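You operate a simulated robot arm through the tools that you are given. There is no shell and no other tool.

You run a simulated robot arm. Do the job below in one go: nothing can be reset, and whatever is moved stays where it is left.

TASK
Free the green block with the green key and put it away.
Fine: turn the silver and the gold latch to FREE with the key and stand the key back in its holder before you lift the block; it goes on the spares tray.

The check looks at the end state, three seconds after you hand in, the way a careful person would. Anything else that was tipped, shoved, dropped, spilled or broken makes it a failure.

THE ROBOT
A 7-joint arm with a two-finger parallel gripper, fixed in place. Base frame: the origin is at the foot of the arm, x ahead of it, y to its left, z up. Readings come in cm, degrees, newtons and seconds.
With the tool pointing down near the work surface it reaches from about 26 to 68 cm from the base axis. Its first joint turns from -166.0 to 166.0 degrees. Payload 2.5 kg.
The tool frame sits at the grasp point between the pads (the TCP): z along the fingers, y along the line on which they close. The tips reach 3 cm beyond it. The gripper opens to 9.4 cm. The fingers are 2.8 cm wide and 1 cm thick; the gripper's body (5 by 9.6 cm) begins 5.5 cm behind the TCP.
Orientation is that of the tool frame in the base frame, as [roll, pitch, yaw] about the fixed x, y, z axes, in that order (R = Rz(yaw) Ry(pitch) Rx(roll)). With the fingers straight down and closing along the base's y, the tool's x points along the base's -x, its y along +y and its z along -z.

THE INTERFACE
- The arm moves only by the tool move_arm. Its argument "deltas" is a list of rows, each an object (a shift or turn left out is 0, a gripper value left out holds the last) with "translation": the shift along the tool's x, y, z in units of 20 mm (1.0 is 20 mm), a list of three; "rot": the turn, a rotation vector about the tool's x, y, z in units of 6 degrees (1.0 is 6 degrees), a list of three; "claw": the opening, from 0 (shut) to 1 (fully open). In form: [{"translation": [dx, dy, dz], "rot": [wx, wy, wz], "claw": claw}, ...]. A call has 1 to 20 rows; each row shifts and turns the commanded pose from where the row before left it, along the tool's axes as they then stand. A call with a number of a shift or a turn outside -1 to 1 is refused whole. A row lasts 0.2 s, in which the tool goes at most 5 cm and 8.6 degrees; a call with a longer step from one row to the next is refused whole, and so is a gripper value outside its range. A pose out of reach is approached as far as the arm can. The call stops where the force on the tool passes 40 N (or 10 N more than at its start, if that is more) or the arm is blocked; 0.2 s more then pass. The fingers move at their own pace (about 7.2 cm/s each) and stop on an object; they squeeze with about 38 N. The grip force told is the motor's: it shows also when the fingers shut on nothing. Time passes only in rows, and 0.2 s behind the last, so rows that do not move let the fingers close. It gives the time, the measured TCP pose, the force on the tool (base axes), the opening and the grip force at its end, in the units of the frame above (readings bear some noise), with the torque about the TCP (base axes, N m) and any sound that the robot's microphone picked up.
- Cameras (640 x 400 px; columns grow to the right, rows downward): "scene" is fixed at [5.9, -66.33, 75.07]; the picture's right is [0.91, -0.41, 0.00], its down [-0.27, -0.59, -0.76] and it looks along [0.31, 0.70, -0.65] (base axes); focal length 375 px, centre (320, 200). "wrist" rides on the gripper at [7.6, 1.4, -10.2] in the tool frame; the picture's right is [-0.18, 0.98, 0.00], its down [-0.75, -0.14, -0.64] and it looks along [-0.63, -0.12, 0.77] (tool axes); focal length 243 px, centre (320, 200). There is no depth. A picture from a camera that has moved, and an enlarged one, comes with that camera's place and axes in the base frame and with its lens. The place of the scene camera against the robot may be out by one fixed shift of up to 1.8 cm in any direction.
- grab_frame(camera): a new picture of that camera. The clock stands still meanwhile.
- zoom(camera, box): a new picture of the part [left, top, right, bottom] of that camera's present view, enlarged. The clock stands still meanwhile.
- job_done(): hands the job in; it is judged then, once.

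Places have to be worked out from the pictures, the camera data and where the tool is seen. Open the gripper and draw the arm clear of the work before you hand the job in, unless the task says otherwise.

The tools are called after "Emit:" by a JSON object that holds its "fn" and its "kwargs". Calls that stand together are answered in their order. move_arm: Moves the arm, as the interface text tells. Its arguments: {"type":"object","properties":{"deltas":{"type":"array","items":{"type":"object","properties":{"translation":{"type":"array","items":{"type":"number"}},"rot":{"type":"array","items":{"type":"number"}},"claw":{"type":"number"}}}}},"required":["deltas"]} The other tools are called the same way: grab_frame (camera) takes a picture; zoom (camera, box) takes an enlarged picture of a part of a camera's view; job_done () hands the job in.

At the start:

```text
time_s: 0.0
tcp_pos: [49.11, 4.46, 34.25]
tcp_rot: [180.0, -0.1, -180.0]
force: [-0.2, 0.3, -0.6]
wrist_torque: [0.0, 0.01, -0.01]
gripper_width: 9.42
finger_force: 0.0
```

scene: 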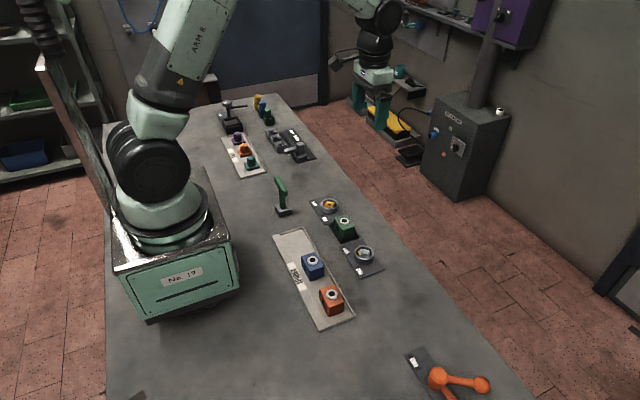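
wrist: 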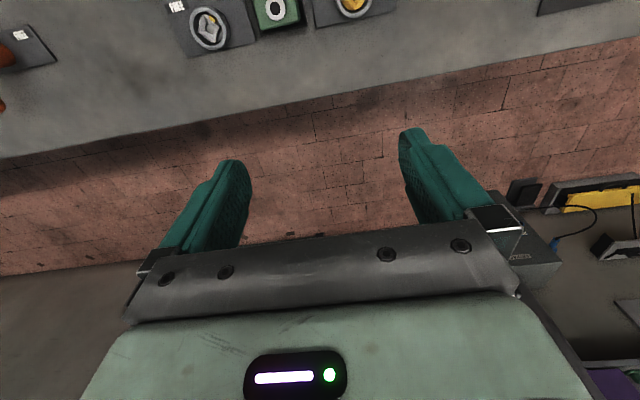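

I begin by looking closely at the work area: the green key, the green block between the two latches, and the trays.

Emit:
{"fn": "zoom", "kwargs": {"camera": "scene", "box": [260, 160, 400, 280]}}

Emit:
{"fn": "zoom", "kwargs": {"camera": "scene", "box": [200, 80, 340, 190]}}

Emit:
{"fn": "zoom", "kwargs": {"camera": "scene", "box": [250, 220, 400, 340]}}

Emit:
{"fn": "zoom", "kwargs": {"camera": "wrist", "box": [140, 0, 440, 100]}}

```text
3.33 times, centred on (330, 220) of scene
camera zoom: at [5.9, -66.33, 75.07], right [0.91, -0.41, 0.0], down [-0.27, -0.59, -0.76], along [0.31, 0.7, -0.65], focal length 1249 px, centre (287, 133)
```

zoom: 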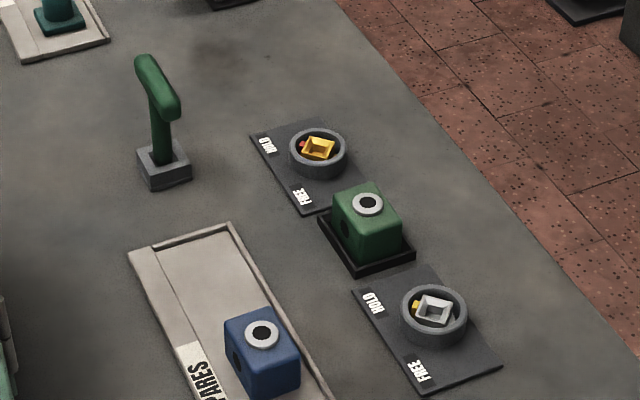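

```text
3.64 times, centred on (270, 135) of scene
camera zoom: at [5.9, -66.33, 75.07], right [0.91, -0.41, 0.0], down [-0.27, -0.59, -0.76], along [0.31, 0.7, -0.65], focal length 1362 px, centre (502, 436)
```

zoom: 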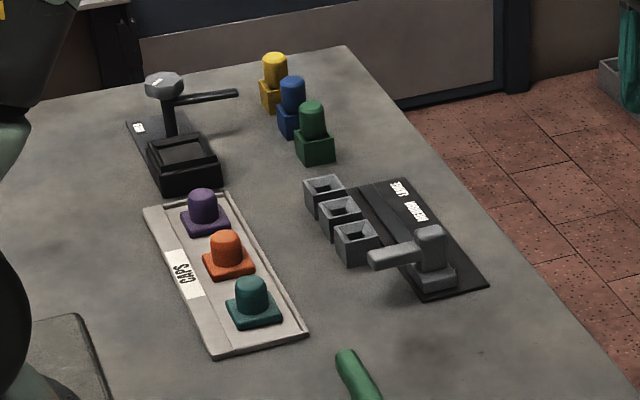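

```text
3.33 times, centred on (325, 280) of scene
camera zoom: at [5.9, -66.33, 75.07], right [0.91, -0.41, 0.0], down [-0.27, -0.59, -0.76], along [0.31, 0.7, -0.65], focal length 1249 px, centre (303, -67)
```

zoom: 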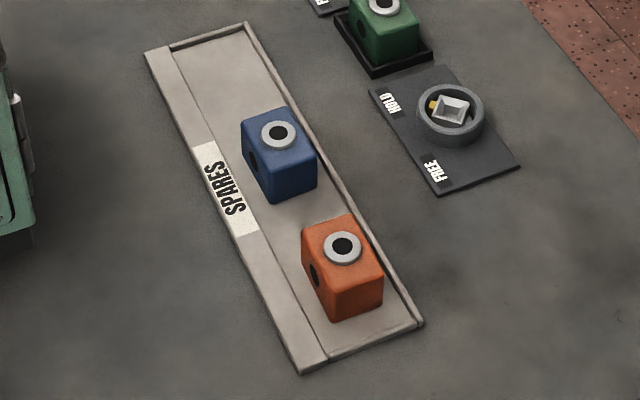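

```text
2.13 times, centred on (290, 50) of wrist
camera zoom: at [41.32, 5.88, 44.45], right [0.18, 0.98, 0.0], down [0.75, -0.14, 0.64], along [0.63, -0.12, -0.77], focal length 518 px, centre (384, 520)
```

zoom: 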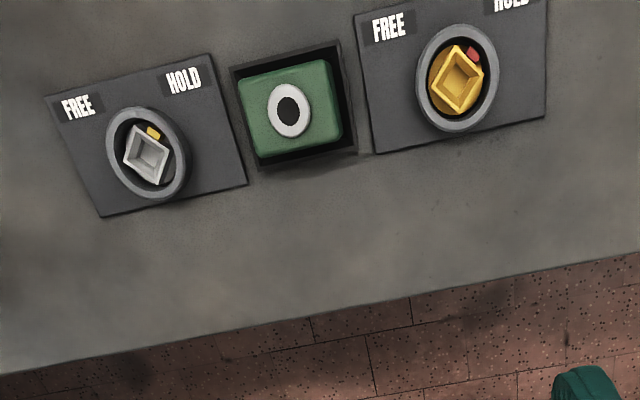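

The table looks to be at z≈0. From the wrist view, the silver latch is near (42, -10.4) and the gold one near (42, 10.3). The key is near (29, 15), with its bar running roughly along y. I'll move back over the near side and yaw the tool 90° to look at the key with the wrist camera.

Emit:
{"fn": "move_arm", "kwargs": {"deltas": [{"translation": [0.9, -0.3, 0], "claw": 1}, {"translation": [0.9, -0.3, 0]}, {"translation": [0.9, -0.3, 0]}, {"translation": [0.9, -0.3, 0]}, {"translation": [0.9, -0.3, 0]}, {"translation": [0.9, -0.3, 0]}, {"translation": [0.9, -0.3, 0]}, {"translation": [0.9, -0.3, 0]}, {"translation": [0.9, -0.3, 0]}, {"translation": [0.9, -0.3, 0]}]}}

Emit:
{"fn": "move_arm", "kwargs": {"deltas": [{"rot": [0, 0, -1]}, {"rot": [0, 0, -1]}, {"rot": [0, 0, -1]}, {"rot": [0, 0, -1]}, {"rot": [0, 0, -1]}, {"rot": [0, 0, -1]}, {"rot": [0, 0, -1]}, {"rot": [0, 0, -1]}, {"rot": [0, 0, -1]}, {"rot": [0, 0, -1]}, {"rot": [0, 0, -1]}, {"rot": [0, 0, -1]}, {"rot": [0, 0, -1]}, {"rot": [0, 0, -1]}, {"rot": [0, 0, -1]}, {}]}}

Emit:
{"fn": "grab_frame", "kwargs": {"camera": "wrist"}}

Emit:
{"fn": "grab_frame", "kwargs": {"camera": "scene"}}

```text
time_s: 2.2
tcp_pos: [31.05, -1.58, 34.16]
tcp_rot: [-180.0, 0.0, 180.0]
force: [0.2, -0.1, 0.3]
wrist_torque: [0.01, -0.03, 0.02]
gripper_width: 9.38
finger_force: 0.0
```

```text
time_s: 5.6
tcp_pos: [31.12, -1.63, 34.27]
tcp_rot: [-179.8, 0.0, -89.9]
force: [0.5, 0.3, 0.1]
wrist_torque: [0.01, -0.05, 0.02]
gripper_width: 9.38
finger_force: 0.1
```

```text
taken
camera wrist: at [29.49, -9.2, 44.5], right [-0.98, 0.18, 0.0], down [0.14, 0.75, 0.64], along [0.12, 0.63, -0.77], focal length 243 px, centre (320, 200)
```

wrist: 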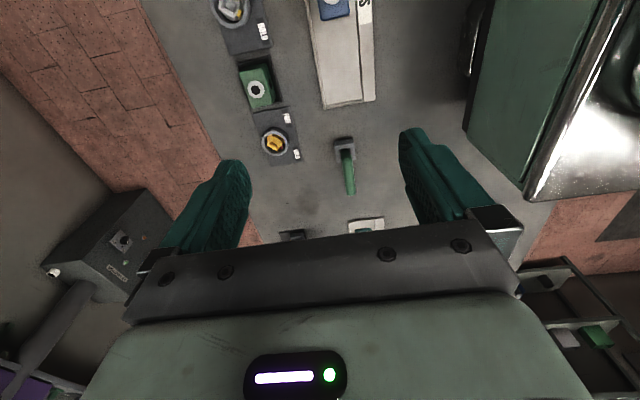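

```text
taken
```

scene: 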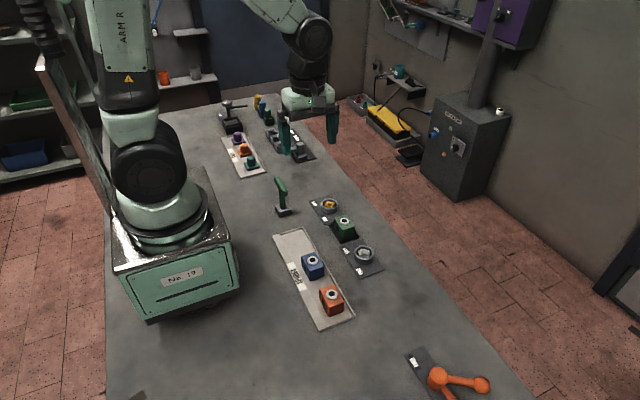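

The key, gold latch and block are now all in the wrist view. I'll enlarge each to fix positions and orientations.

Emit:
{"fn": "zoom", "kwargs": {"camera": "wrist", "box": [300, 120, 400, 210]}}

Emit:
{"fn": "zoom", "kwargs": {"camera": "wrist", "box": [220, 90, 320, 170]}}

Emit:
{"fn": "zoom", "kwargs": {"camera": "wrist", "box": [190, 0, 410, 120]}}

```text
4.44 times, centred on (350, 165) of wrist
camera zoom: at [29.49, -9.2, 44.5], right [-0.98, 0.18, 0.0], down [0.14, 0.75, 0.64], along [0.12, 0.63, -0.77], focal length 1078 px, centre (187, 356)
```

zoom: 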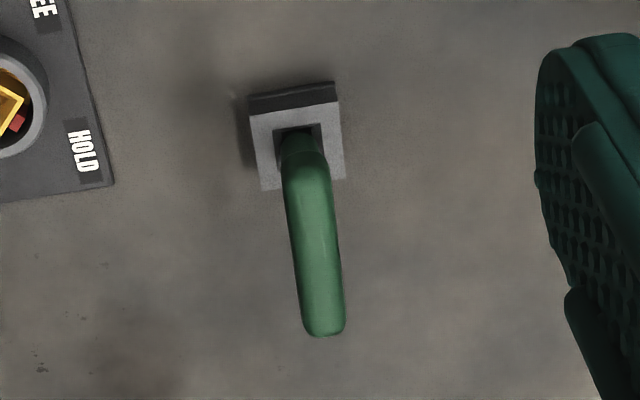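

```text
5.00 times, centred on (270, 130) of wrist
camera zoom: at [29.49, -9.2, 44.5], right [-0.98, 0.18, 0.0], down [0.14, 0.75, 0.64], along [0.12, 0.63, -0.77], focal length 1213 px, centre (570, 550)
```

zoom: 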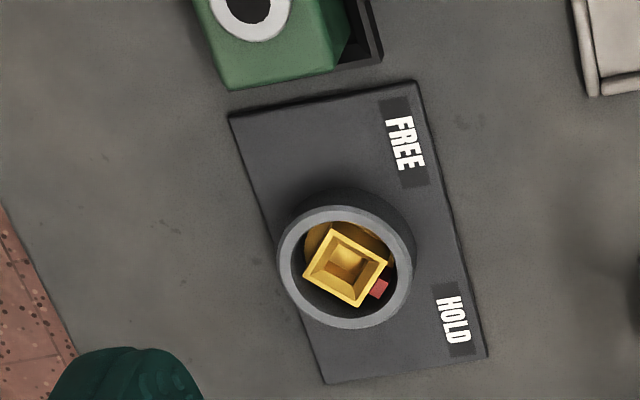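

```text
2.91 times, centred on (300, 60) of wrist
camera zoom: at [29.49, -9.2, 44.5], right [-0.98, 0.18, 0.0], down [0.14, 0.75, 0.64], along [0.12, 0.63, -0.77], focal length 706 px, centre (378, 607)
```

zoom: 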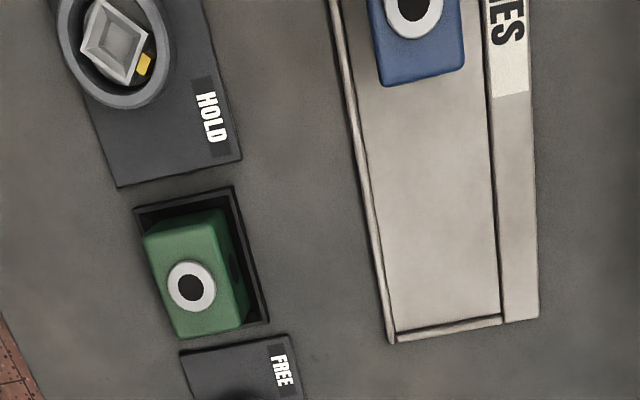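

The bar of the key runs along y, centred near (29, 14.7). The gold socket's square is turned 45°, with its pointer toward HOLD at about 135°, so FREE needs +90° seen from above. I'll drop lower for a second view to triangulate the key's height.

Emit:
{"fn": "move_arm", "kwargs": {"deltas": [{"translation": [0, 0, 1]}, {"translation": [0, 0, 1]}, {"translation": [0, 0, 1]}, {"translation": [0, 0, 1]}, {"translation": [0, 0, 1]}, {"translation": [0, 0, 1]}, {"translation": [0, 0, 1]}, {"translation": [0, 0, 1]}, {}]}}

Emit:
{"fn": "grab_frame", "kwargs": {"camera": "wrist"}}

Emit:
{"fn": "zoom", "kwargs": {"camera": "wrist", "box": [280, 140, 400, 230]}}

Emit:
{"fn": "zoom", "kwargs": {"camera": "wrist", "box": [170, 80, 290, 170]}}

```text
time_s: 7.6
tcp_pos: [30.97, -1.68, 18.16]
tcp_rot: [-180.0, 0.1, -90.0]
force: [0.9, 0.3, -0.5]
wrist_torque: [0.02, -0.01, 0.01]
gripper_width: 9.42
finger_force: 0.2
```

```text
taken
camera wrist: at [29.49, -9.32, 28.45], right [-0.98, 0.18, 0.0], down [0.14, 0.75, 0.64], along [0.12, 0.63, -0.77], focal length 243 px, centre (320, 200)
```

wrist: 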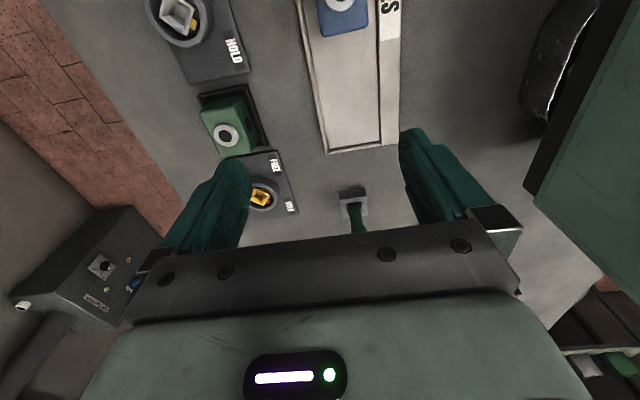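

```text
4.44 times, centred on (340, 185) of wrist
camera zoom: at [29.49, -9.32, 28.45], right [-0.98, 0.18, 0.0], down [0.14, 0.75, 0.64], along [0.12, 0.63, -0.77], focal length 1078 px, centre (231, 267)
```

zoom: 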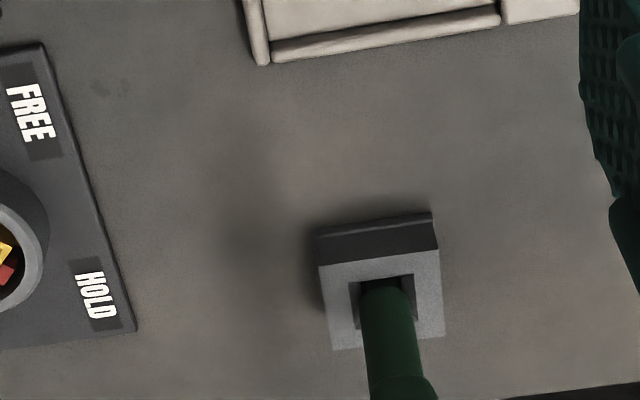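

```text
4.44 times, centred on (230, 125) of wrist
camera zoom: at [29.49, -9.32, 28.45], right [-0.98, 0.18, 0.0], down [0.14, 0.75, 0.64], along [0.12, 0.63, -0.77], focal length 1078 px, centre (720, 533)
```

zoom: 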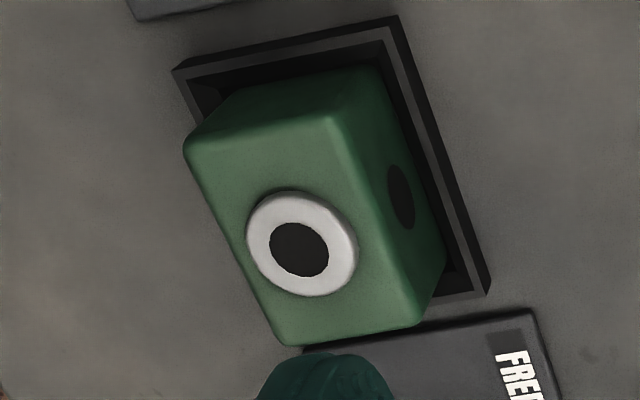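

The holder's centre works out at (28.98, 14.77), its top at z≈1.9, its hole about 2 cm square and axis-aligned. The bar is hidden by the gripper's edge, so I'll shift the camera toward it.

Emit:
{"fn": "move_arm", "kwargs": {"deltas": [{"translation": [-0.85, 0, 0]}, {"translation": [-0.85, 0, 0]}, {"translation": [-0.85, 0, 0]}, {"translation": [-0.85, 0, 0]}, {}]}}

Emit:
{"fn": "zoom", "kwargs": {"camera": "wrist", "box": [280, 100, 400, 240]}}

Emit:
{"fn": "zoom", "kwargs": {"camera": "wrist", "box": [140, 50, 300, 170]}}

```text
time_s: 8.8
tcp_pos: [31.15, 5.17, 18.45]
tcp_rot: [-179.9, -0.1, -90.0]
force: [-0.3, -0.3, -0.3]
wrist_torque: [-0.01, -0.01, 0.01]
gripper_width: 9.4
finger_force: 0.1
```

```text
2.86 times, centred on (340, 170) of wrist
camera zoom: at [29.56, -2.37, 28.57], right [-0.98, 0.18, 0.0], down [0.14, 0.75, 0.64], along [0.12, 0.63, -0.77], focal length 693 px, centre (263, 286)
```

zoom: 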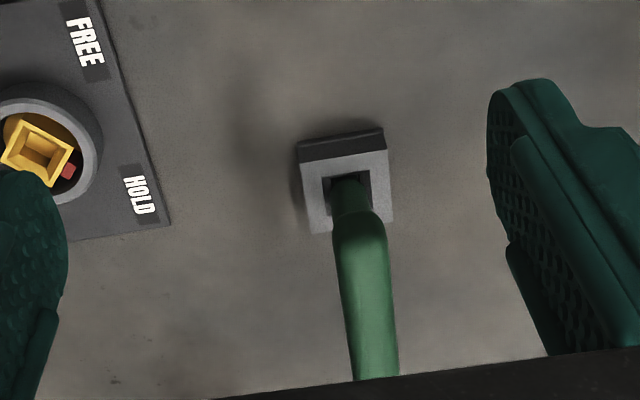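

```text
3.33 times, centred on (220, 110) of wrist
camera zoom: at [29.56, -2.37, 28.57], right [-0.98, 0.18, 0.0], down [0.14, 0.75, 0.64], along [0.12, 0.63, -0.77], focal length 809 px, centre (653, 500)
```

zoom: 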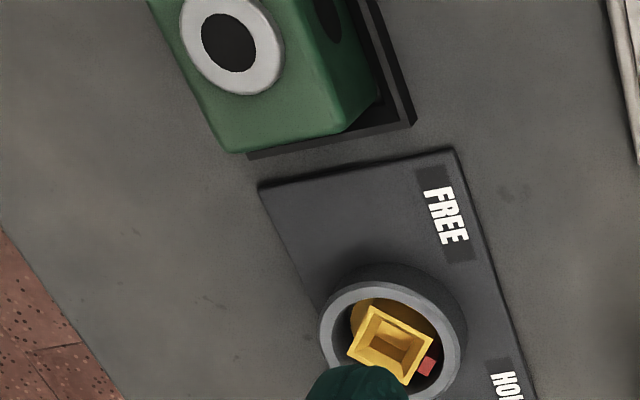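

I need the bar's height, so I'll raise the tool to bring the whole bar into view. I'll also take a tight scene zoom of the key, using the holder's known location as reference.

Emit:
{"fn": "move_arm", "kwargs": {"deltas": [{"translation": [0, 0, -1]}, {"translation": [0, 0, -1]}, {"translation": [0, 0, -1]}, {"translation": [0, 0, -1]}, {"translation": [0, 0, -1]}, {}]}}

Emit:
{"fn": "zoom", "kwargs": {"camera": "wrist", "box": [290, 100, 410, 220]}}

Emit:
{"fn": "zoom", "kwargs": {"camera": "scene", "box": [262, 165, 312, 225]}}

Emit:
{"fn": "zoom", "kwargs": {"camera": "wrist", "box": [180, 0, 320, 140]}}

```text
time_s: 10.2
tcp_pos: [31.07, 5.32, 28.27]
tcp_rot: [180.0, 0.1, -89.9]
force: [-0.3, -0.1, -0.3]
wrist_torque: [0.0, -0.03, -0.03]
gripper_width: 9.42
finger_force: 0.0
```

```text
3.33 times, centred on (350, 160) of wrist
camera zoom: at [29.57, -2.44, 38.51], right [-0.98, 0.18, 0.0], down [0.14, 0.75, 0.64], along [0.12, 0.63, -0.77], focal length 809 px, centre (220, 333)
```

zoom: 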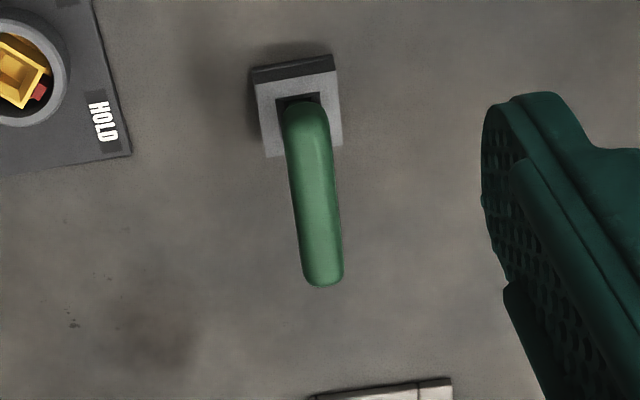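

```text
6.67 times, centred on (287, 195) of scene
camera zoom: at [5.9, -66.33, 75.07], right [0.91, -0.41, 0.0], down [-0.27, -0.59, -0.76], along [0.31, 0.7, -0.65], focal length 2498 px, centre (540, 233)
```

zoom: 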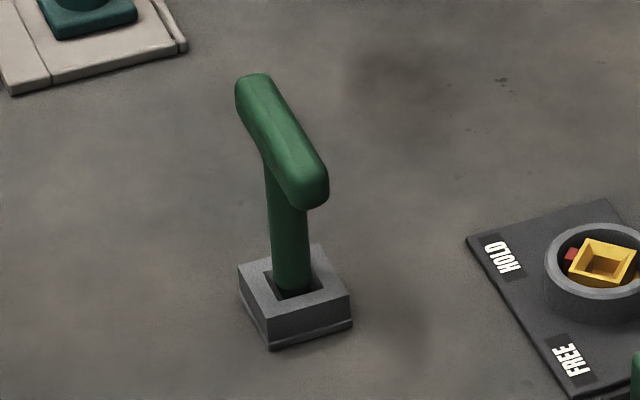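

```text
2.86 times, centred on (250, 70) of wrist
camera zoom: at [29.57, -2.44, 38.51], right [-0.98, 0.18, 0.0], down [0.14, 0.75, 0.64], along [0.12, 0.63, -0.77], focal length 693 px, centre (520, 571)
```

zoom: 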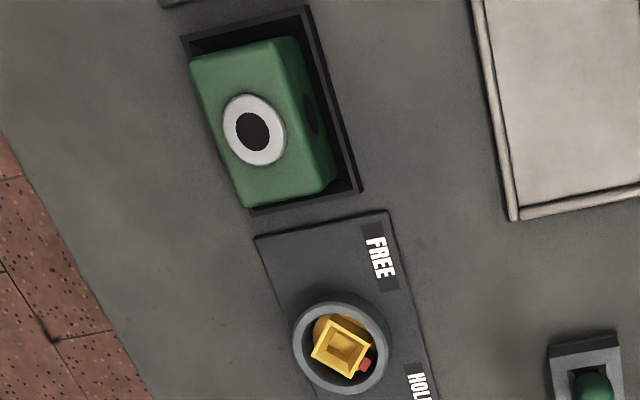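

The bar's centre comes out at about (29.0, 14.8, 10.0), with the bar about 1.65 cm thick and 8.5 cm long. Before grasping, I'll view both latches from the same relative spot I viewed the holder from, so the offsets come out cleanly.

Emit:
{"fn": "move_arm", "kwargs": {"deltas": [{"translation": [0.34, -0.907, 0]}, {"translation": [0.34, -0.907, 0]}, {"translation": [0.34, -0.907, 0]}, {"translation": [0.34, -0.907, 0]}, {"translation": [0.34, -0.907, 0]}, {"translation": [0.34, -0.907, 0]}, {"translation": [0.34, -0.907, 0]}, {}]}}

Emit:
{"fn": "zoom", "kwargs": {"camera": "wrist", "box": [290, 80, 410, 200]}}

Emit:
{"fn": "move_arm", "kwargs": {"deltas": [{"translation": [0.936, 0, 0]}, {"translation": [0.936, 0, 0]}, {"translation": [0.936, 0, 0]}, {"translation": [0.936, 0, 0]}, {"translation": [0.936, 0, 0]}, {"translation": [0.936, 0, 0]}, {"translation": [0.936, 0, 0]}, {"translation": [0.936, 0, 0]}, {"translation": [0.936, 0, 0]}, {"translation": [0.936, 0, 0]}, {"translation": [0.936, 0, 0]}, {}]}}

Emit:
{"fn": "zoom", "kwargs": {"camera": "wrist", "box": [290, 80, 410, 200]}}

Emit:
{"fn": "grab_frame", "kwargs": {"camera": "wrist"}}

```text
time_s: 12.0
tcp_pos: [43.81, 0.45, 28.26]
tcp_rot: [179.9, 0.0, -90.0]
force: [0.3, -0.4, -0.3]
wrist_torque: [-0.02, 0.0, 0.01]
gripper_width: 9.4
finger_force: 0.1
```

```text
3.33 times, centred on (350, 140) of wrist
camera zoom: at [42.17, -7.14, 38.51], right [-0.98, 0.18, 0.0], down [0.14, 0.75, 0.64], along [0.12, 0.63, -0.77], focal length 809 px, centre (220, 400)
```

zoom: 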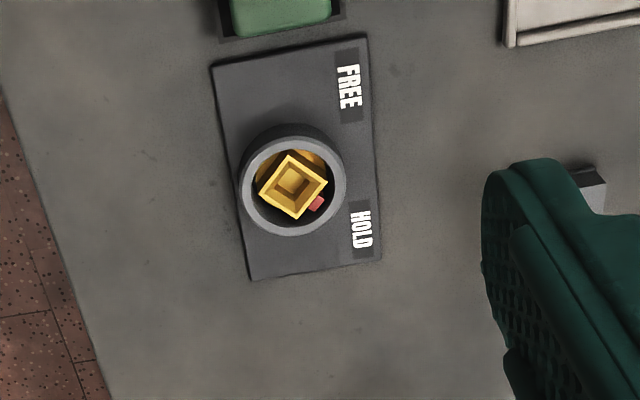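

```text
time_s: 14.6
tcp_pos: [43.77, -20.21, 28.26]
tcp_rot: [180.0, 0.0, -89.9]
force: [0.3, 0.4, -0.5]
wrist_torque: [-0.01, 0.01, -0.02]
gripper_width: 9.38
finger_force: 0.1
```

```text
3.33 times, centred on (350, 140) of wrist
camera zoom: at [42.27, -27.89, 38.42], right [-0.98, 0.18, 0.0], down [0.14, 0.75, 0.64], along [0.12, 0.63, -0.77], focal length 809 px, centre (220, 400)
```

zoom: 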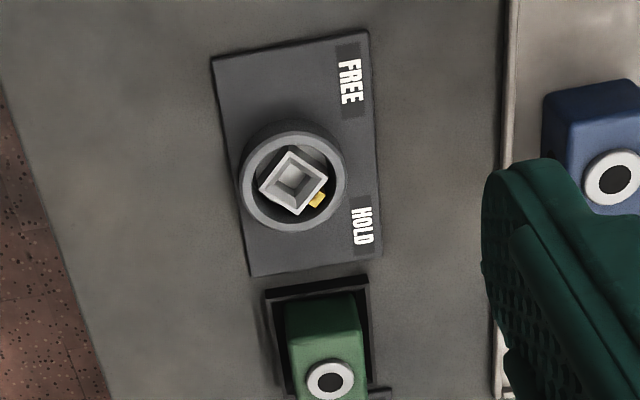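

```text
taken
camera wrist: at [42.27, -27.89, 38.42], right [-0.98, 0.18, 0.0], down [0.14, 0.75, 0.64], along [0.12, 0.63, -0.77], focal length 243 px, centre (320, 200)
```

wrist: 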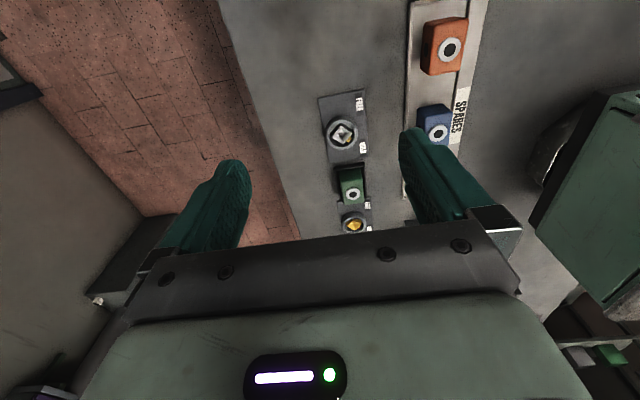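

Both latches show the same picture from poses 20.6 cm apart: square sockets at 45°, pointers at HOLD. I'll zoom tighter on the silver one to get its ring height and socket geometry.

Emit:
{"fn": "zoom", "kwargs": {"camera": "wrist", "box": [315, 85, 375, 165]}}

Emit:
{"fn": "zoom", "kwargs": {"camera": "wrist", "box": [325, 150, 385, 235]}}

Emit:
{"fn": "zoom", "kwargs": {"camera": "wrist", "box": [390, 0, 500, 140]}}

Emit:
{"fn": "zoom", "kwargs": {"camera": "scene", "box": [330, 225, 390, 285]}}

```text
5.00 times, centred on (345, 125) of wrist
camera zoom: at [42.27, -27.89, 38.42], right [-0.98, 0.18, 0.0], down [0.14, 0.75, 0.64], along [0.12, 0.63, -0.77], focal length 1213 px, centre (195, 575)
```

zoom: 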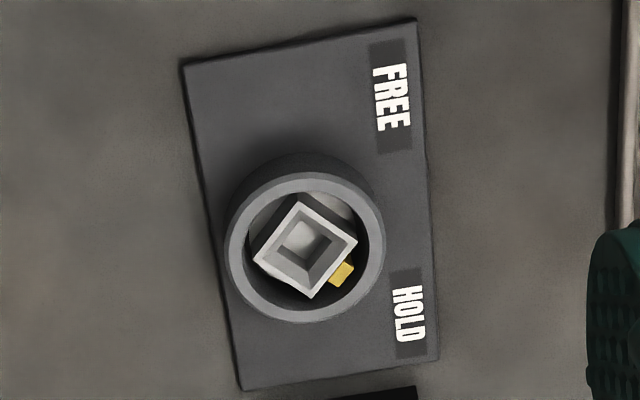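

```text
4.71 times, centred on (355, 192) of wrist
camera zoom: at [42.27, -27.89, 38.42], right [-0.98, 0.18, 0.0], down [0.14, 0.75, 0.64], along [0.12, 0.63, -0.77], focal length 1142 px, centre (155, 235)
```

zoom: 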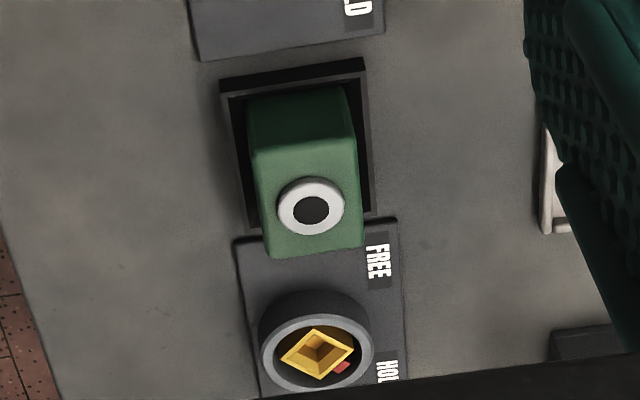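

```text
2.86 times, centred on (445, 70) of wrist
camera zoom: at [42.27, -27.89, 38.42], right [-0.98, 0.18, 0.0], down [0.14, 0.75, 0.64], along [0.12, 0.63, -0.77], focal length 693 px, centre (-37, 571)
```

zoom: 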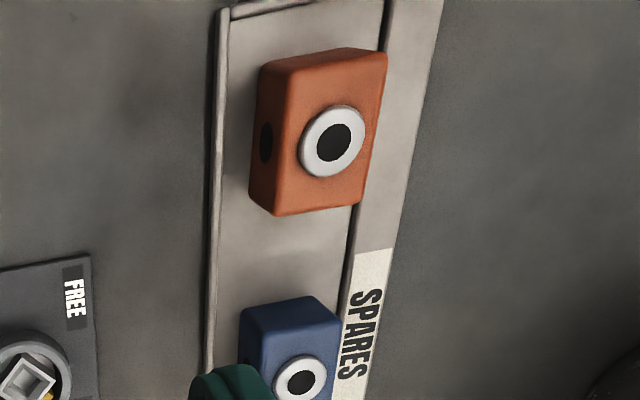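

```text
6.67 times, centred on (360, 255) of scene
camera zoom: at [5.9, -66.33, 75.07], right [0.91, -0.41, 0.0], down [-0.27, -0.59, -0.76], along [0.31, 0.7, -0.65], focal length 2498 px, centre (53, -167)
```

zoom: 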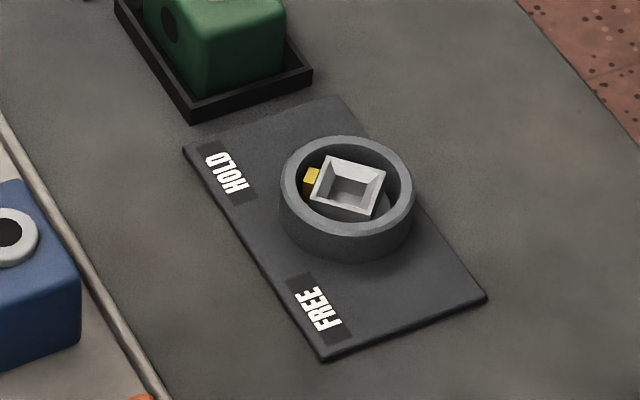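

The socket centres are roughly gold (41.86, 10.2) and silver (41.86, -10.7), with ring tops near z≈2.4. Now I'll move above the key at yaw -90°, so the fingers straddle its bar.

Emit:
{"fn": "move_arm", "kwargs": {"deltas": [{"translation": [-0.975, 0.411, 0]}, {"translation": [-0.975, 0.411, 0]}, {"translation": [-0.975, 0.411, 0]}, {"translation": [-0.975, 0.411, 0]}, {"translation": [-0.975, 0.411, 0]}, {"translation": [-0.975, 0.411, 0]}, {"translation": [-0.975, 0.411, 0]}, {"translation": [-0.975, 0.411, 0]}, {"translation": [-0.975, 0.411, 0]}, {"translation": [-0.975, 0.411, 0]}, {"translation": [-0.975, 0.411, 0]}, {"translation": [-0.975, 0.411, 0]}, {"translation": [-0.975, 0.411, 0]}, {"translation": [-0.975, 0.411, 0]}, {"translation": [-0.975, 0.411, 0]}, {"translation": [-0.975, 0.411, 0]}, {"translation": [-0.975, 0.411, 0]}, {"translation": [-0.975, 0.411, 0]}, {}]}}

Emit:
{"fn": "move_arm", "kwargs": {"deltas": [{"translation": [0, 0, 0.8]}, {"translation": [0, 0, 0.8]}, {"translation": [0, 0, 0.8]}, {"translation": [0, 0, 0.8]}, {"translation": [0, 0, 0.8]}, {}]}}

Emit:
{"fn": "grab_frame", "kwargs": {"camera": "wrist"}}

Emit:
{"fn": "grab_frame", "kwargs": {"camera": "scene"}}

```text
time_s: 18.6
tcp_pos: [28.97, 15.04, 28.32]
tcp_rot: [-180.0, 0.0, -90.1]
force: [0.5, -0.1, -0.3]
wrist_torque: [0.01, 0.01, -0.02]
gripper_width: 9.41
finger_force: 0.0
```

```text
time_s: 20.0
tcp_pos: [28.99, 15.04, 20.21]
tcp_rot: [180.0, 0.1, -89.9]
force: [-0.1, -0.4, -0.3]
wrist_torque: [0.03, -0.01, 0.0]
gripper_width: 9.38
finger_force: 0.1
```

```text
taken
camera wrist: at [27.37, 7.42, 30.5], right [-0.98, 0.18, 0.0], down [0.14, 0.75, 0.64], along [0.12, 0.63, -0.77], focal length 243 px, centre (320, 200)
```

wrist: 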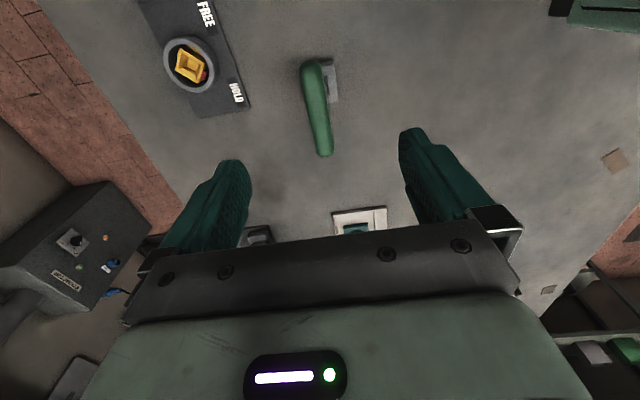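

```text
taken
```

scene: 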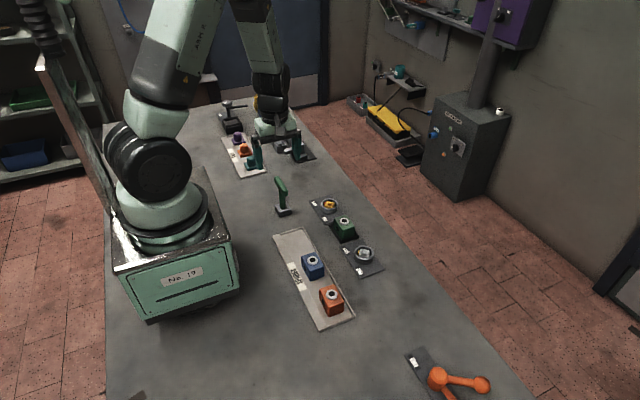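

The bar is nearly centred under the gripper. I'll zoom in to measure the small remaining offset.

Emit:
{"fn": "zoom", "kwargs": {"camera": "wrist", "box": [270, 40, 390, 170]}}

Emit:
{"fn": "zoom", "kwargs": {"camera": "scene", "box": [240, 110, 320, 220]}}

```text
3.08 times, centred on (330, 105) of wrist
camera zoom: at [27.37, 7.42, 30.5], right [-0.98, 0.18, 0.0], down [0.14, 0.75, 0.64], along [0.12, 0.63, -0.77], focal length 746 px, centre (289, 492)
```

zoom: 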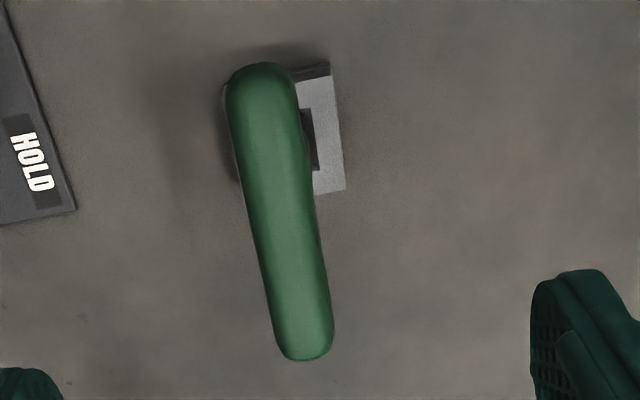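

```text
3.64 times, centred on (280, 165) of scene
camera zoom: at [5.9, -66.33, 75.07], right [0.91, -0.41, 0.0], down [-0.27, -0.59, -0.76], along [0.31, 0.7, -0.65], focal length 1362 px, centre (466, 327)
```

zoom: 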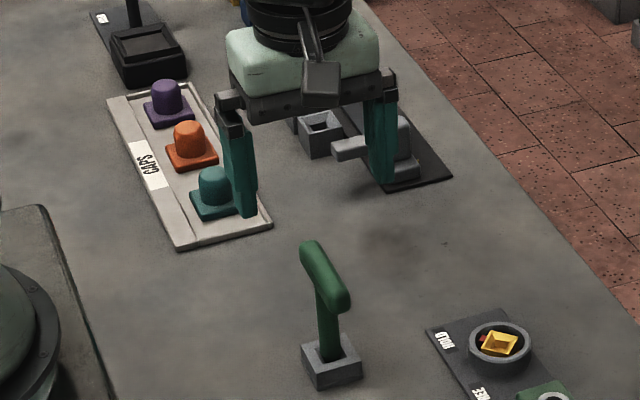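

The bar sits within about 1 mm of the tool axis and is aligned to within 1°. I'll descend to bar height and check before closing.

Emit:
{"fn": "move_arm", "kwargs": {"deltas": [{"translation": [0, 0, 1]}, {"translation": [0, 0, 1]}, {"translation": [0, 0, 1]}, {"translation": [0, 0, 1]}, {"translation": [0, 0, 1]}, {"translation": [0, 0, 0.15]}, {}]}}

Emit:
{"fn": "grab_frame", "kwargs": {"camera": "wrist"}}

Emit:
{"fn": "zoom", "kwargs": {"camera": "scene", "box": [240, 140, 320, 230]}}

```text
time_s: 21.6
tcp_pos: [28.92, 15.05, 9.81]
tcp_rot: [180.0, 0.1, -90.0]
force: [-0.7, -0.3, 1.0]
wrist_torque: [0.01, 0.0, -0.04]
gripper_width: 9.41
finger_force: 0.1
```

```text
taken
camera wrist: at [27.4, 7.36, 20.1], right [-0.98, 0.18, 0.0], down [0.14, 0.75, 0.64], along [0.12, 0.63, -0.77], focal length 243 px, centre (320, 200)
```

wrist: 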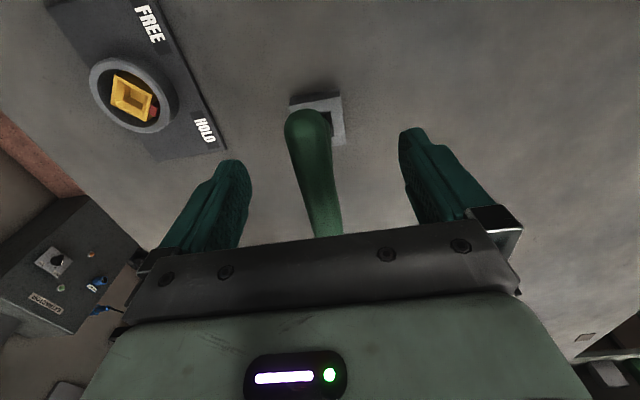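

```text
4.44 times, centred on (280, 185) of scene
camera zoom: at [5.9, -66.33, 75.07], right [0.91, -0.41, 0.0], down [-0.27, -0.59, -0.76], along [0.31, 0.7, -0.65], focal length 1665 px, centre (498, 267)
```

zoom: 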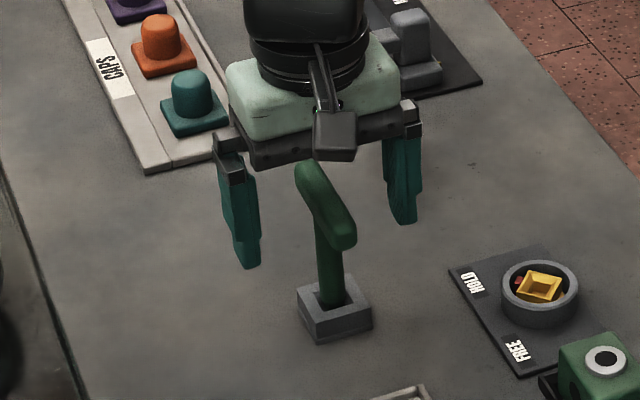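

The bar lies midway between the fingers at TCP height. I'll close on it.

Emit:
{"fn": "move_arm", "kwargs": {"deltas": [{"claw": 0}, {"claw": 0}, {"claw": 0}, {"claw": 0}, {"claw": 0}, {"claw": 0}]}}

Emit:
{"fn": "zoom", "kwargs": {"camera": "scene", "box": [240, 140, 320, 230]}}

Emit:
{"fn": "grab_frame", "kwargs": {"camera": "wrist"}}

```text
time_s: 23.0
tcp_pos: [29.02, 15.0, 9.85]
tcp_rot: [179.9, -0.1, -90.0]
force: [0.4, -0.3, 1.0]
wrist_torque: [0.01, -0.05, -0.02]
gripper_width: 2.18
finger_force: 37.8
```

```text
4.44 times, centred on (280, 185) of scene
camera zoom: at [5.9, -66.33, 75.07], right [0.91, -0.41, 0.0], down [-0.27, -0.59, -0.76], along [0.31, 0.7, -0.65], focal length 1665 px, centre (498, 267)
```

zoom: 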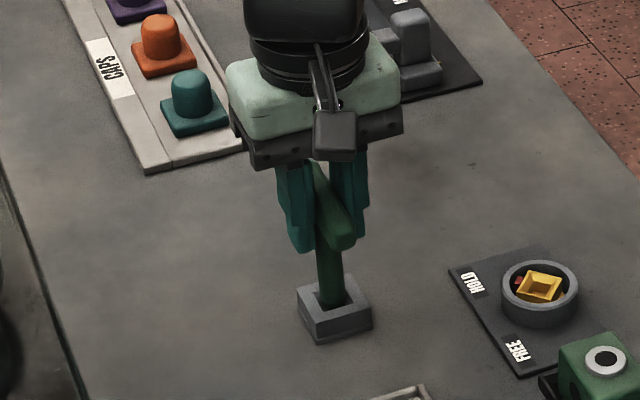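

```text
taken
camera wrist: at [27.4, 7.36, 20.12], right [-0.98, 0.18, 0.0], down [0.14, 0.75, 0.64], along [0.12, 0.63, -0.77], focal length 243 px, centre (320, 200)
```

wrist: 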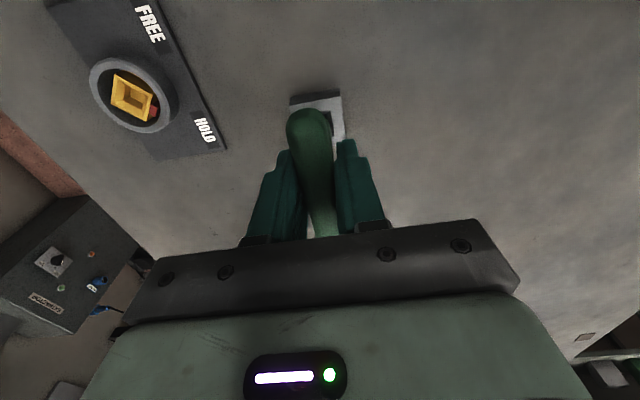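

The grip holds at 2.18 cm with 38 N. I'll lift the key straight up, clear of the holder, and inspect its bit.

Emit:
{"fn": "move_arm", "kwargs": {"deltas": [{"translation": [0, 0, -0.5]}, {"translation": [0, 0, -0.5]}, {"translation": [0, 0, -0.5]}, {"translation": [0, 0, -0.5]}, {"translation": [0, 0, -0.5]}, {"translation": [0, 0, -0.5]}, {"translation": [0, 0, -0.5]}, {"translation": [0, 0, -0.5]}, {"translation": [0, 0, -0.5]}, {"translation": [0, 0, -0.5]}, {}]}}

Emit:
{"fn": "zoom", "kwargs": {"camera": "scene", "box": [240, 120, 320, 220]}}

Emit:
{"fn": "zoom", "kwargs": {"camera": "wrist", "box": [260, 60, 380, 200]}}

```text
time_s: 25.4
tcp_pos: [28.98, 15.08, 19.86]
tcp_rot: [180.0, 0.0, -89.9]
force: [0.0, -0.3, -1.7]
wrist_torque: [-0.02, -0.01, 0.02]
gripper_width: 2.18
finger_force: 37.7
```

```text
4.00 times, centred on (280, 170) of scene
camera zoom: at [5.9, -66.33, 75.07], right [0.91, -0.41, 0.0], down [-0.27, -0.59, -0.76], along [0.31, 0.7, -0.65], focal length 1499 px, centre (480, 320)
```

zoom: 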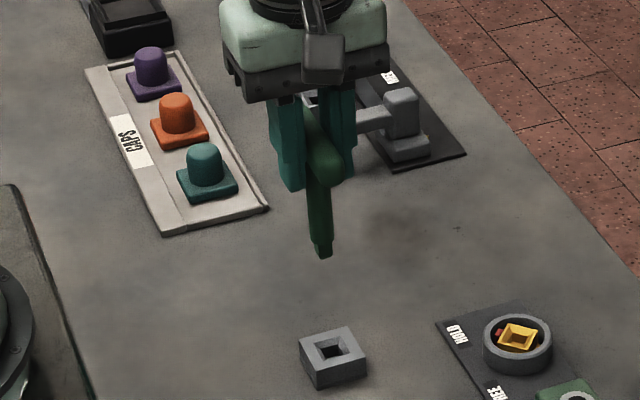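

```text
2.86 times, centred on (320, 130) of wrist
camera zoom: at [27.47, 7.39, 30.1], right [-0.98, 0.18, 0.0], down [0.14, 0.75, 0.64], along [0.12, 0.63, -0.77], focal length 693 px, centre (320, 400)
```

zoom: 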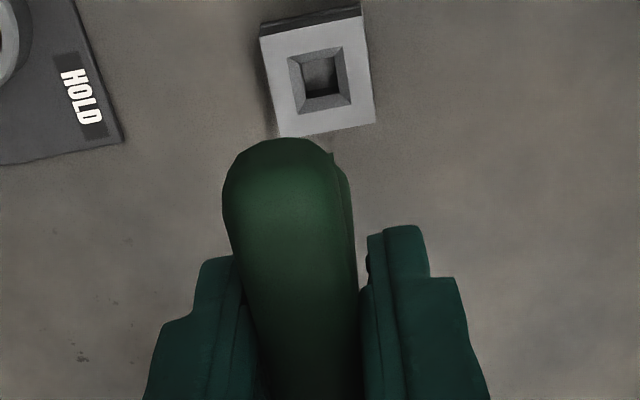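

The key hangs true, and its tip is about 9.1 cm below the TCP. I'll carry it over the gold latch and turn to yaw -135° to match the 45° socket. That leaves +90° of turn available to reach yaw -45°.

Emit:
{"fn": "move_arm", "kwargs": {"deltas": [{"translation": [0.35, -0.9286, 0]}, {"translation": [0.35, -0.9286, 0]}, {"translation": [0.35, -0.9286, 0]}, {"translation": [0.35, -0.9286, 0]}, {"translation": [0.35, -0.9286, 0]}, {"translation": [0.35, -0.9286, 0]}, {"translation": [0.35, -0.9286, 0]}, {}]}}

Emit:
{"fn": "move_arm", "kwargs": {"deltas": [{"rot": [0, 0, -0.9]}, {"rot": [0, 0, -0.9]}, {"rot": [0, 0, -0.9]}, {"rot": [0, 0, -0.9]}, {"rot": [0, 0, -0.9]}, {"rot": [0, 0, -0.9]}, {"rot": [0, 0, -0.9]}, {"rot": [0, 0, -0.9]}, {"rot": [0, 0, -0.3]}, {}]}}

Emit:
{"fn": "move_arm", "kwargs": {"deltas": [{"rot": [0, 0, 0.9]}, {"rot": [0, 0, 0.9]}, {"rot": [0, 0, 0.9]}, {"rot": [0, 0, 0.9]}, {"rot": [0, 0, 0.9]}, {"rot": [0, 0, 0.9]}, {"rot": [0, 0, 0.9]}, {"rot": [0, 0, 0.9]}, {"rot": [0, 0, 0.9]}, {"rot": [0, 0, 0.9]}, {"rot": [0, 0, 0.9]}, {"rot": [0, 0, 0.9]}, {"rot": [0, 0, 0.9]}, {"rot": [0, 0, 0.9]}, {"rot": [0, 0, 0.9]}, {"rot": [0, 0, 0.9]}, {"rot": [0, 0, 0.6]}, {}]}}

Emit:
{"fn": "zoom", "kwargs": {"camera": "scene", "box": [280, 120, 380, 240]}}

Emit:
{"fn": "grab_frame", "kwargs": {"camera": "wrist"}}

```text
time_s: 27.2
tcp_pos: [41.9, 10.26, 19.89]
tcp_rot: [-180.0, 0.1, -90.0]
force: [-0.2, 0.2, -1.4]
wrist_torque: [-0.02, 0.02, -0.04]
gripper_width: 2.2
finger_force: 38.1
```

```text
time_s: 29.4
tcp_pos: [41.97, 10.13, 19.9]
tcp_rot: [180.0, 0.0, -44.9]
force: [0.4, 0.0, -1.9]
wrist_torque: [0.02, -0.01, 0.03]
gripper_width: 2.21
finger_force: 37.9
```

```text
time_s: 33.2
tcp_pos: [41.99, 10.21, 19.98]
tcp_rot: [-179.9, -0.1, -134.9]
force: [-0.4, 0.0, -1.3]
wrist_torque: [-0.01, 0.0, 0.0]
gripper_width: 2.22
finger_force: 38.0
```

```text
3.33 times, centred on (330, 180) of scene
camera zoom: at [5.9, -66.33, 75.07], right [0.91, -0.41, 0.0], down [-0.27, -0.59, -0.76], along [0.31, 0.7, -0.65], focal length 1249 px, centre (287, 267)
```

zoom: 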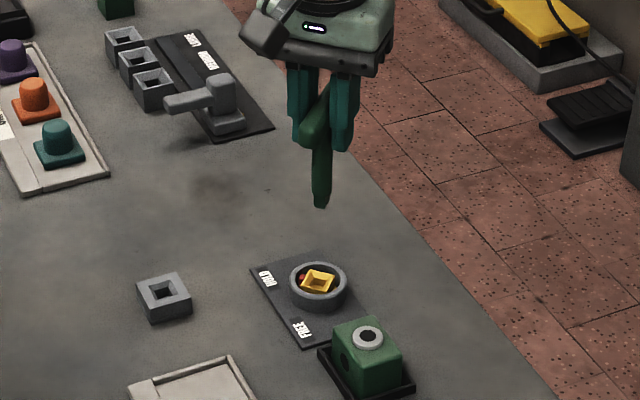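

```text
taken
camera wrist: at [35.5, 5.75, 30.16], right [-0.56, 0.83, 0.0], down [0.63, 0.43, 0.64], along [0.53, 0.36, -0.77], focal length 243 px, centre (320, 200)
```

wrist: 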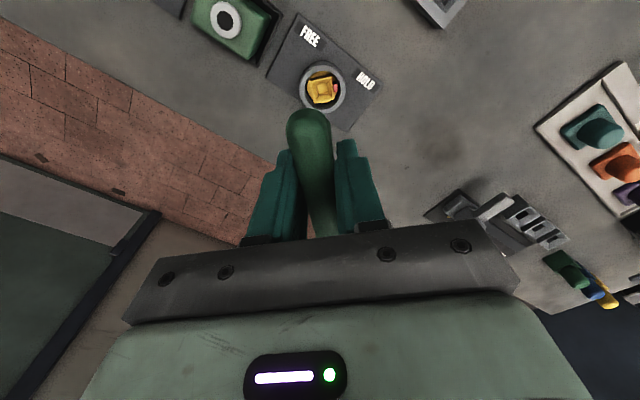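

Both end yaws are reachable. Now I'll check the alignment of the tool axis over the gold socket in both cameras.

Emit:
{"fn": "zoom", "kwargs": {"camera": "wrist", "box": [275, 45, 375, 125]}}

Emit:
{"fn": "zoom", "kwargs": {"camera": "scene", "box": [305, 150, 355, 225]}}

```text
5.00 times, centred on (325, 85) of wrist
camera zoom: at [35.5, 5.75, 30.16], right [-0.56, 0.83, 0.0], down [0.63, 0.43, 0.64], along [0.53, 0.36, -0.77], focal length 1213 px, centre (295, 775)
```

zoom: 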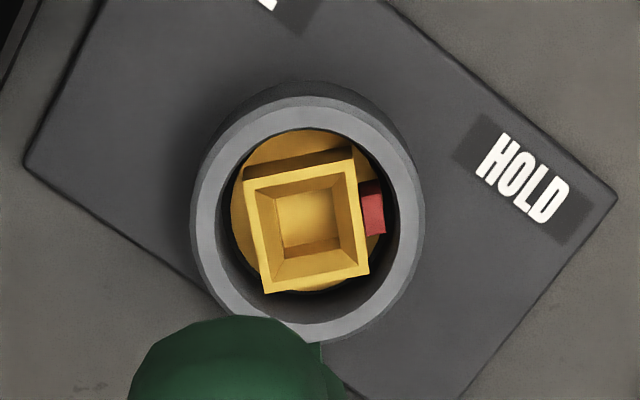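

```text
5.33 times, centred on (330, 188) of scene
camera zoom: at [5.9, -66.33, 75.07], right [0.91, -0.41, 0.0], down [-0.27, -0.59, -0.76], along [0.31, 0.7, -0.65], focal length 1998 px, centre (267, 267)
```

zoom: 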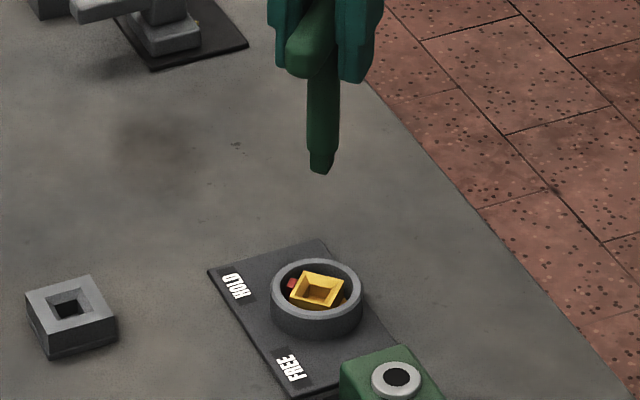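

The wrist view suggests the socket is about 2–3 mm off the tool axis, mostly to +y. I'll confirm with tighter scene zooms of the key tip and the socket.

Emit:
{"fn": "zoom", "kwargs": {"camera": "scene", "box": [315, 160, 345, 185]}}

Emit:
{"fn": "zoom", "kwargs": {"camera": "scene", "box": [315, 192, 345, 217]}}

```text
16.00 times, centred on (330, 172) of scene
camera zoom: at [5.9, -66.33, 75.07], right [0.91, -0.41, 0.0], down [-0.27, -0.59, -0.76], along [0.31, 0.7, -0.65], focal length 5994 px, centre (160, 640)
```

zoom: 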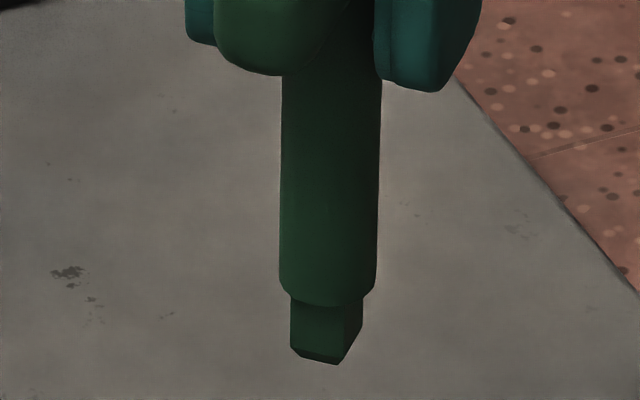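

```text
16.00 times, centred on (330, 204) of scene
camera zoom: at [5.9, -66.33, 75.07], right [0.91, -0.41, 0.0], down [-0.27, -0.59, -0.76], along [0.31, 0.7, -0.65], focal length 5994 px, centre (160, 128)
```

zoom: 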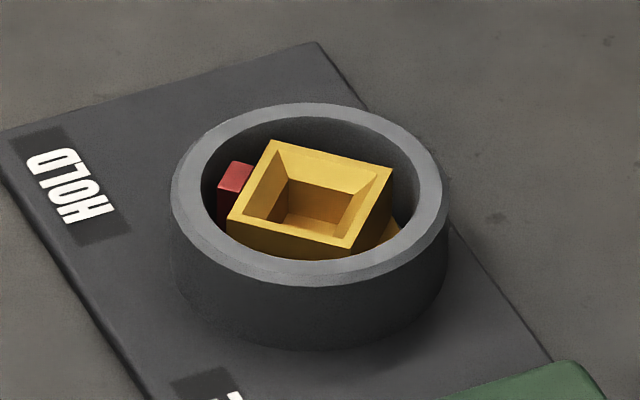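

The bit is square, about 1 cm, chamfered, and already aligned with the 45° cup. Combining both views, the cup is about 3 mm toward +y from the tip. I'll correct that and lower until the tip is just above the cup.

Emit:
{"fn": "move_arm", "kwargs": {"deltas": [{"translation": [-0.099, 0.113, 0]}, {"translation": [0, 0, 0.7]}, {"translation": [0, 0, 0.7]}, {"translation": [0, 0, 0.7]}, {"translation": [0, 0, 0.7]}, {"translation": [0, 0, 0.7]}, {}]}}

Emit:
{"fn": "zoom", "kwargs": {"camera": "scene", "box": [312, 180, 348, 216]}}

Emit:
{"fn": "grab_frame", "kwargs": {"camera": "wrist"}}

```text
time_s: 34.8
tcp_pos: [42.1, 10.58, 12.92]
tcp_rot: [-179.9, 0.0, -135.0]
force: [0.4, -0.4, -1.8]
wrist_torque: [0.0, 0.01, -0.02]
gripper_width: 2.21
finger_force: 38.3
```

```text
11.11 times, centred on (330, 198) of scene
camera zoom: at [5.9, -66.33, 75.07], right [0.91, -0.41, 0.0], down [-0.27, -0.59, -0.76], along [0.31, 0.7, -0.65], focal length 4163 px, centre (209, 222)
```

zoom: 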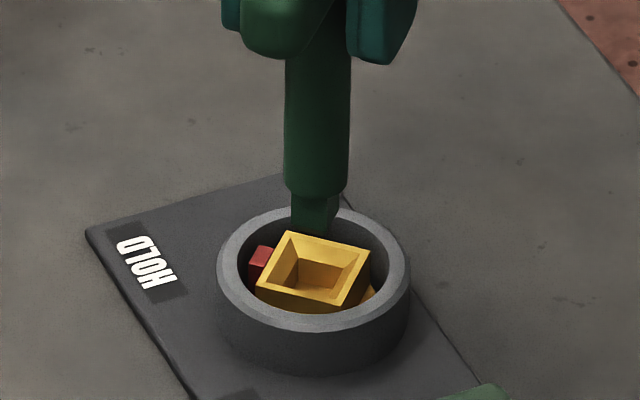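

```text
taken
camera wrist: at [35.53, 6.08, 23.11], right [-0.57, 0.82, 0.0], down [0.63, 0.43, 0.64], along [0.53, 0.36, -0.77], focal length 243 px, centre (320, 200)
```

wrist: 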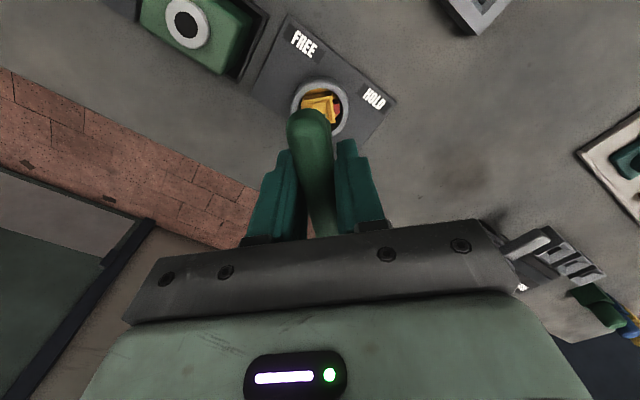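

Lateral alignment in the scene view looks right. I'll take tight zooms of both views to check the other direction.

Emit:
{"fn": "zoom", "kwargs": {"camera": "scene", "box": [320, 190, 342, 210]}}

Emit:
{"fn": "zoom", "kwargs": {"camera": "wrist", "box": [275, 65, 365, 145]}}

```text
16.00 times, centred on (331, 200) of scene
camera zoom: at [5.9, -66.33, 75.07], right [0.91, -0.41, 0.0], down [-0.27, -0.59, -0.76], along [0.31, 0.7, -0.65], focal length 5994 px, centre (144, 200)
```

zoom: 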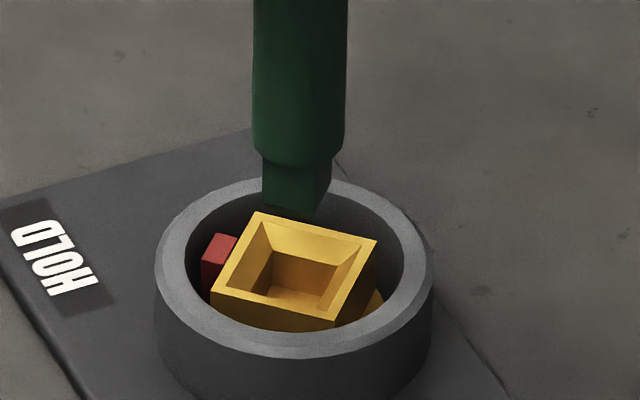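

```text
5.00 times, centred on (320, 105) of wrist
camera zoom: at [35.53, 6.08, 23.11], right [-0.57, 0.82, 0.0], down [0.63, 0.43, 0.64], along [0.53, 0.36, -0.77], focal length 1213 px, centre (320, 675)
```

zoom: 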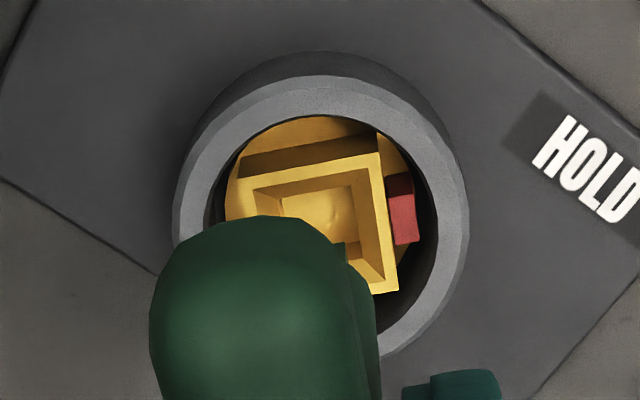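

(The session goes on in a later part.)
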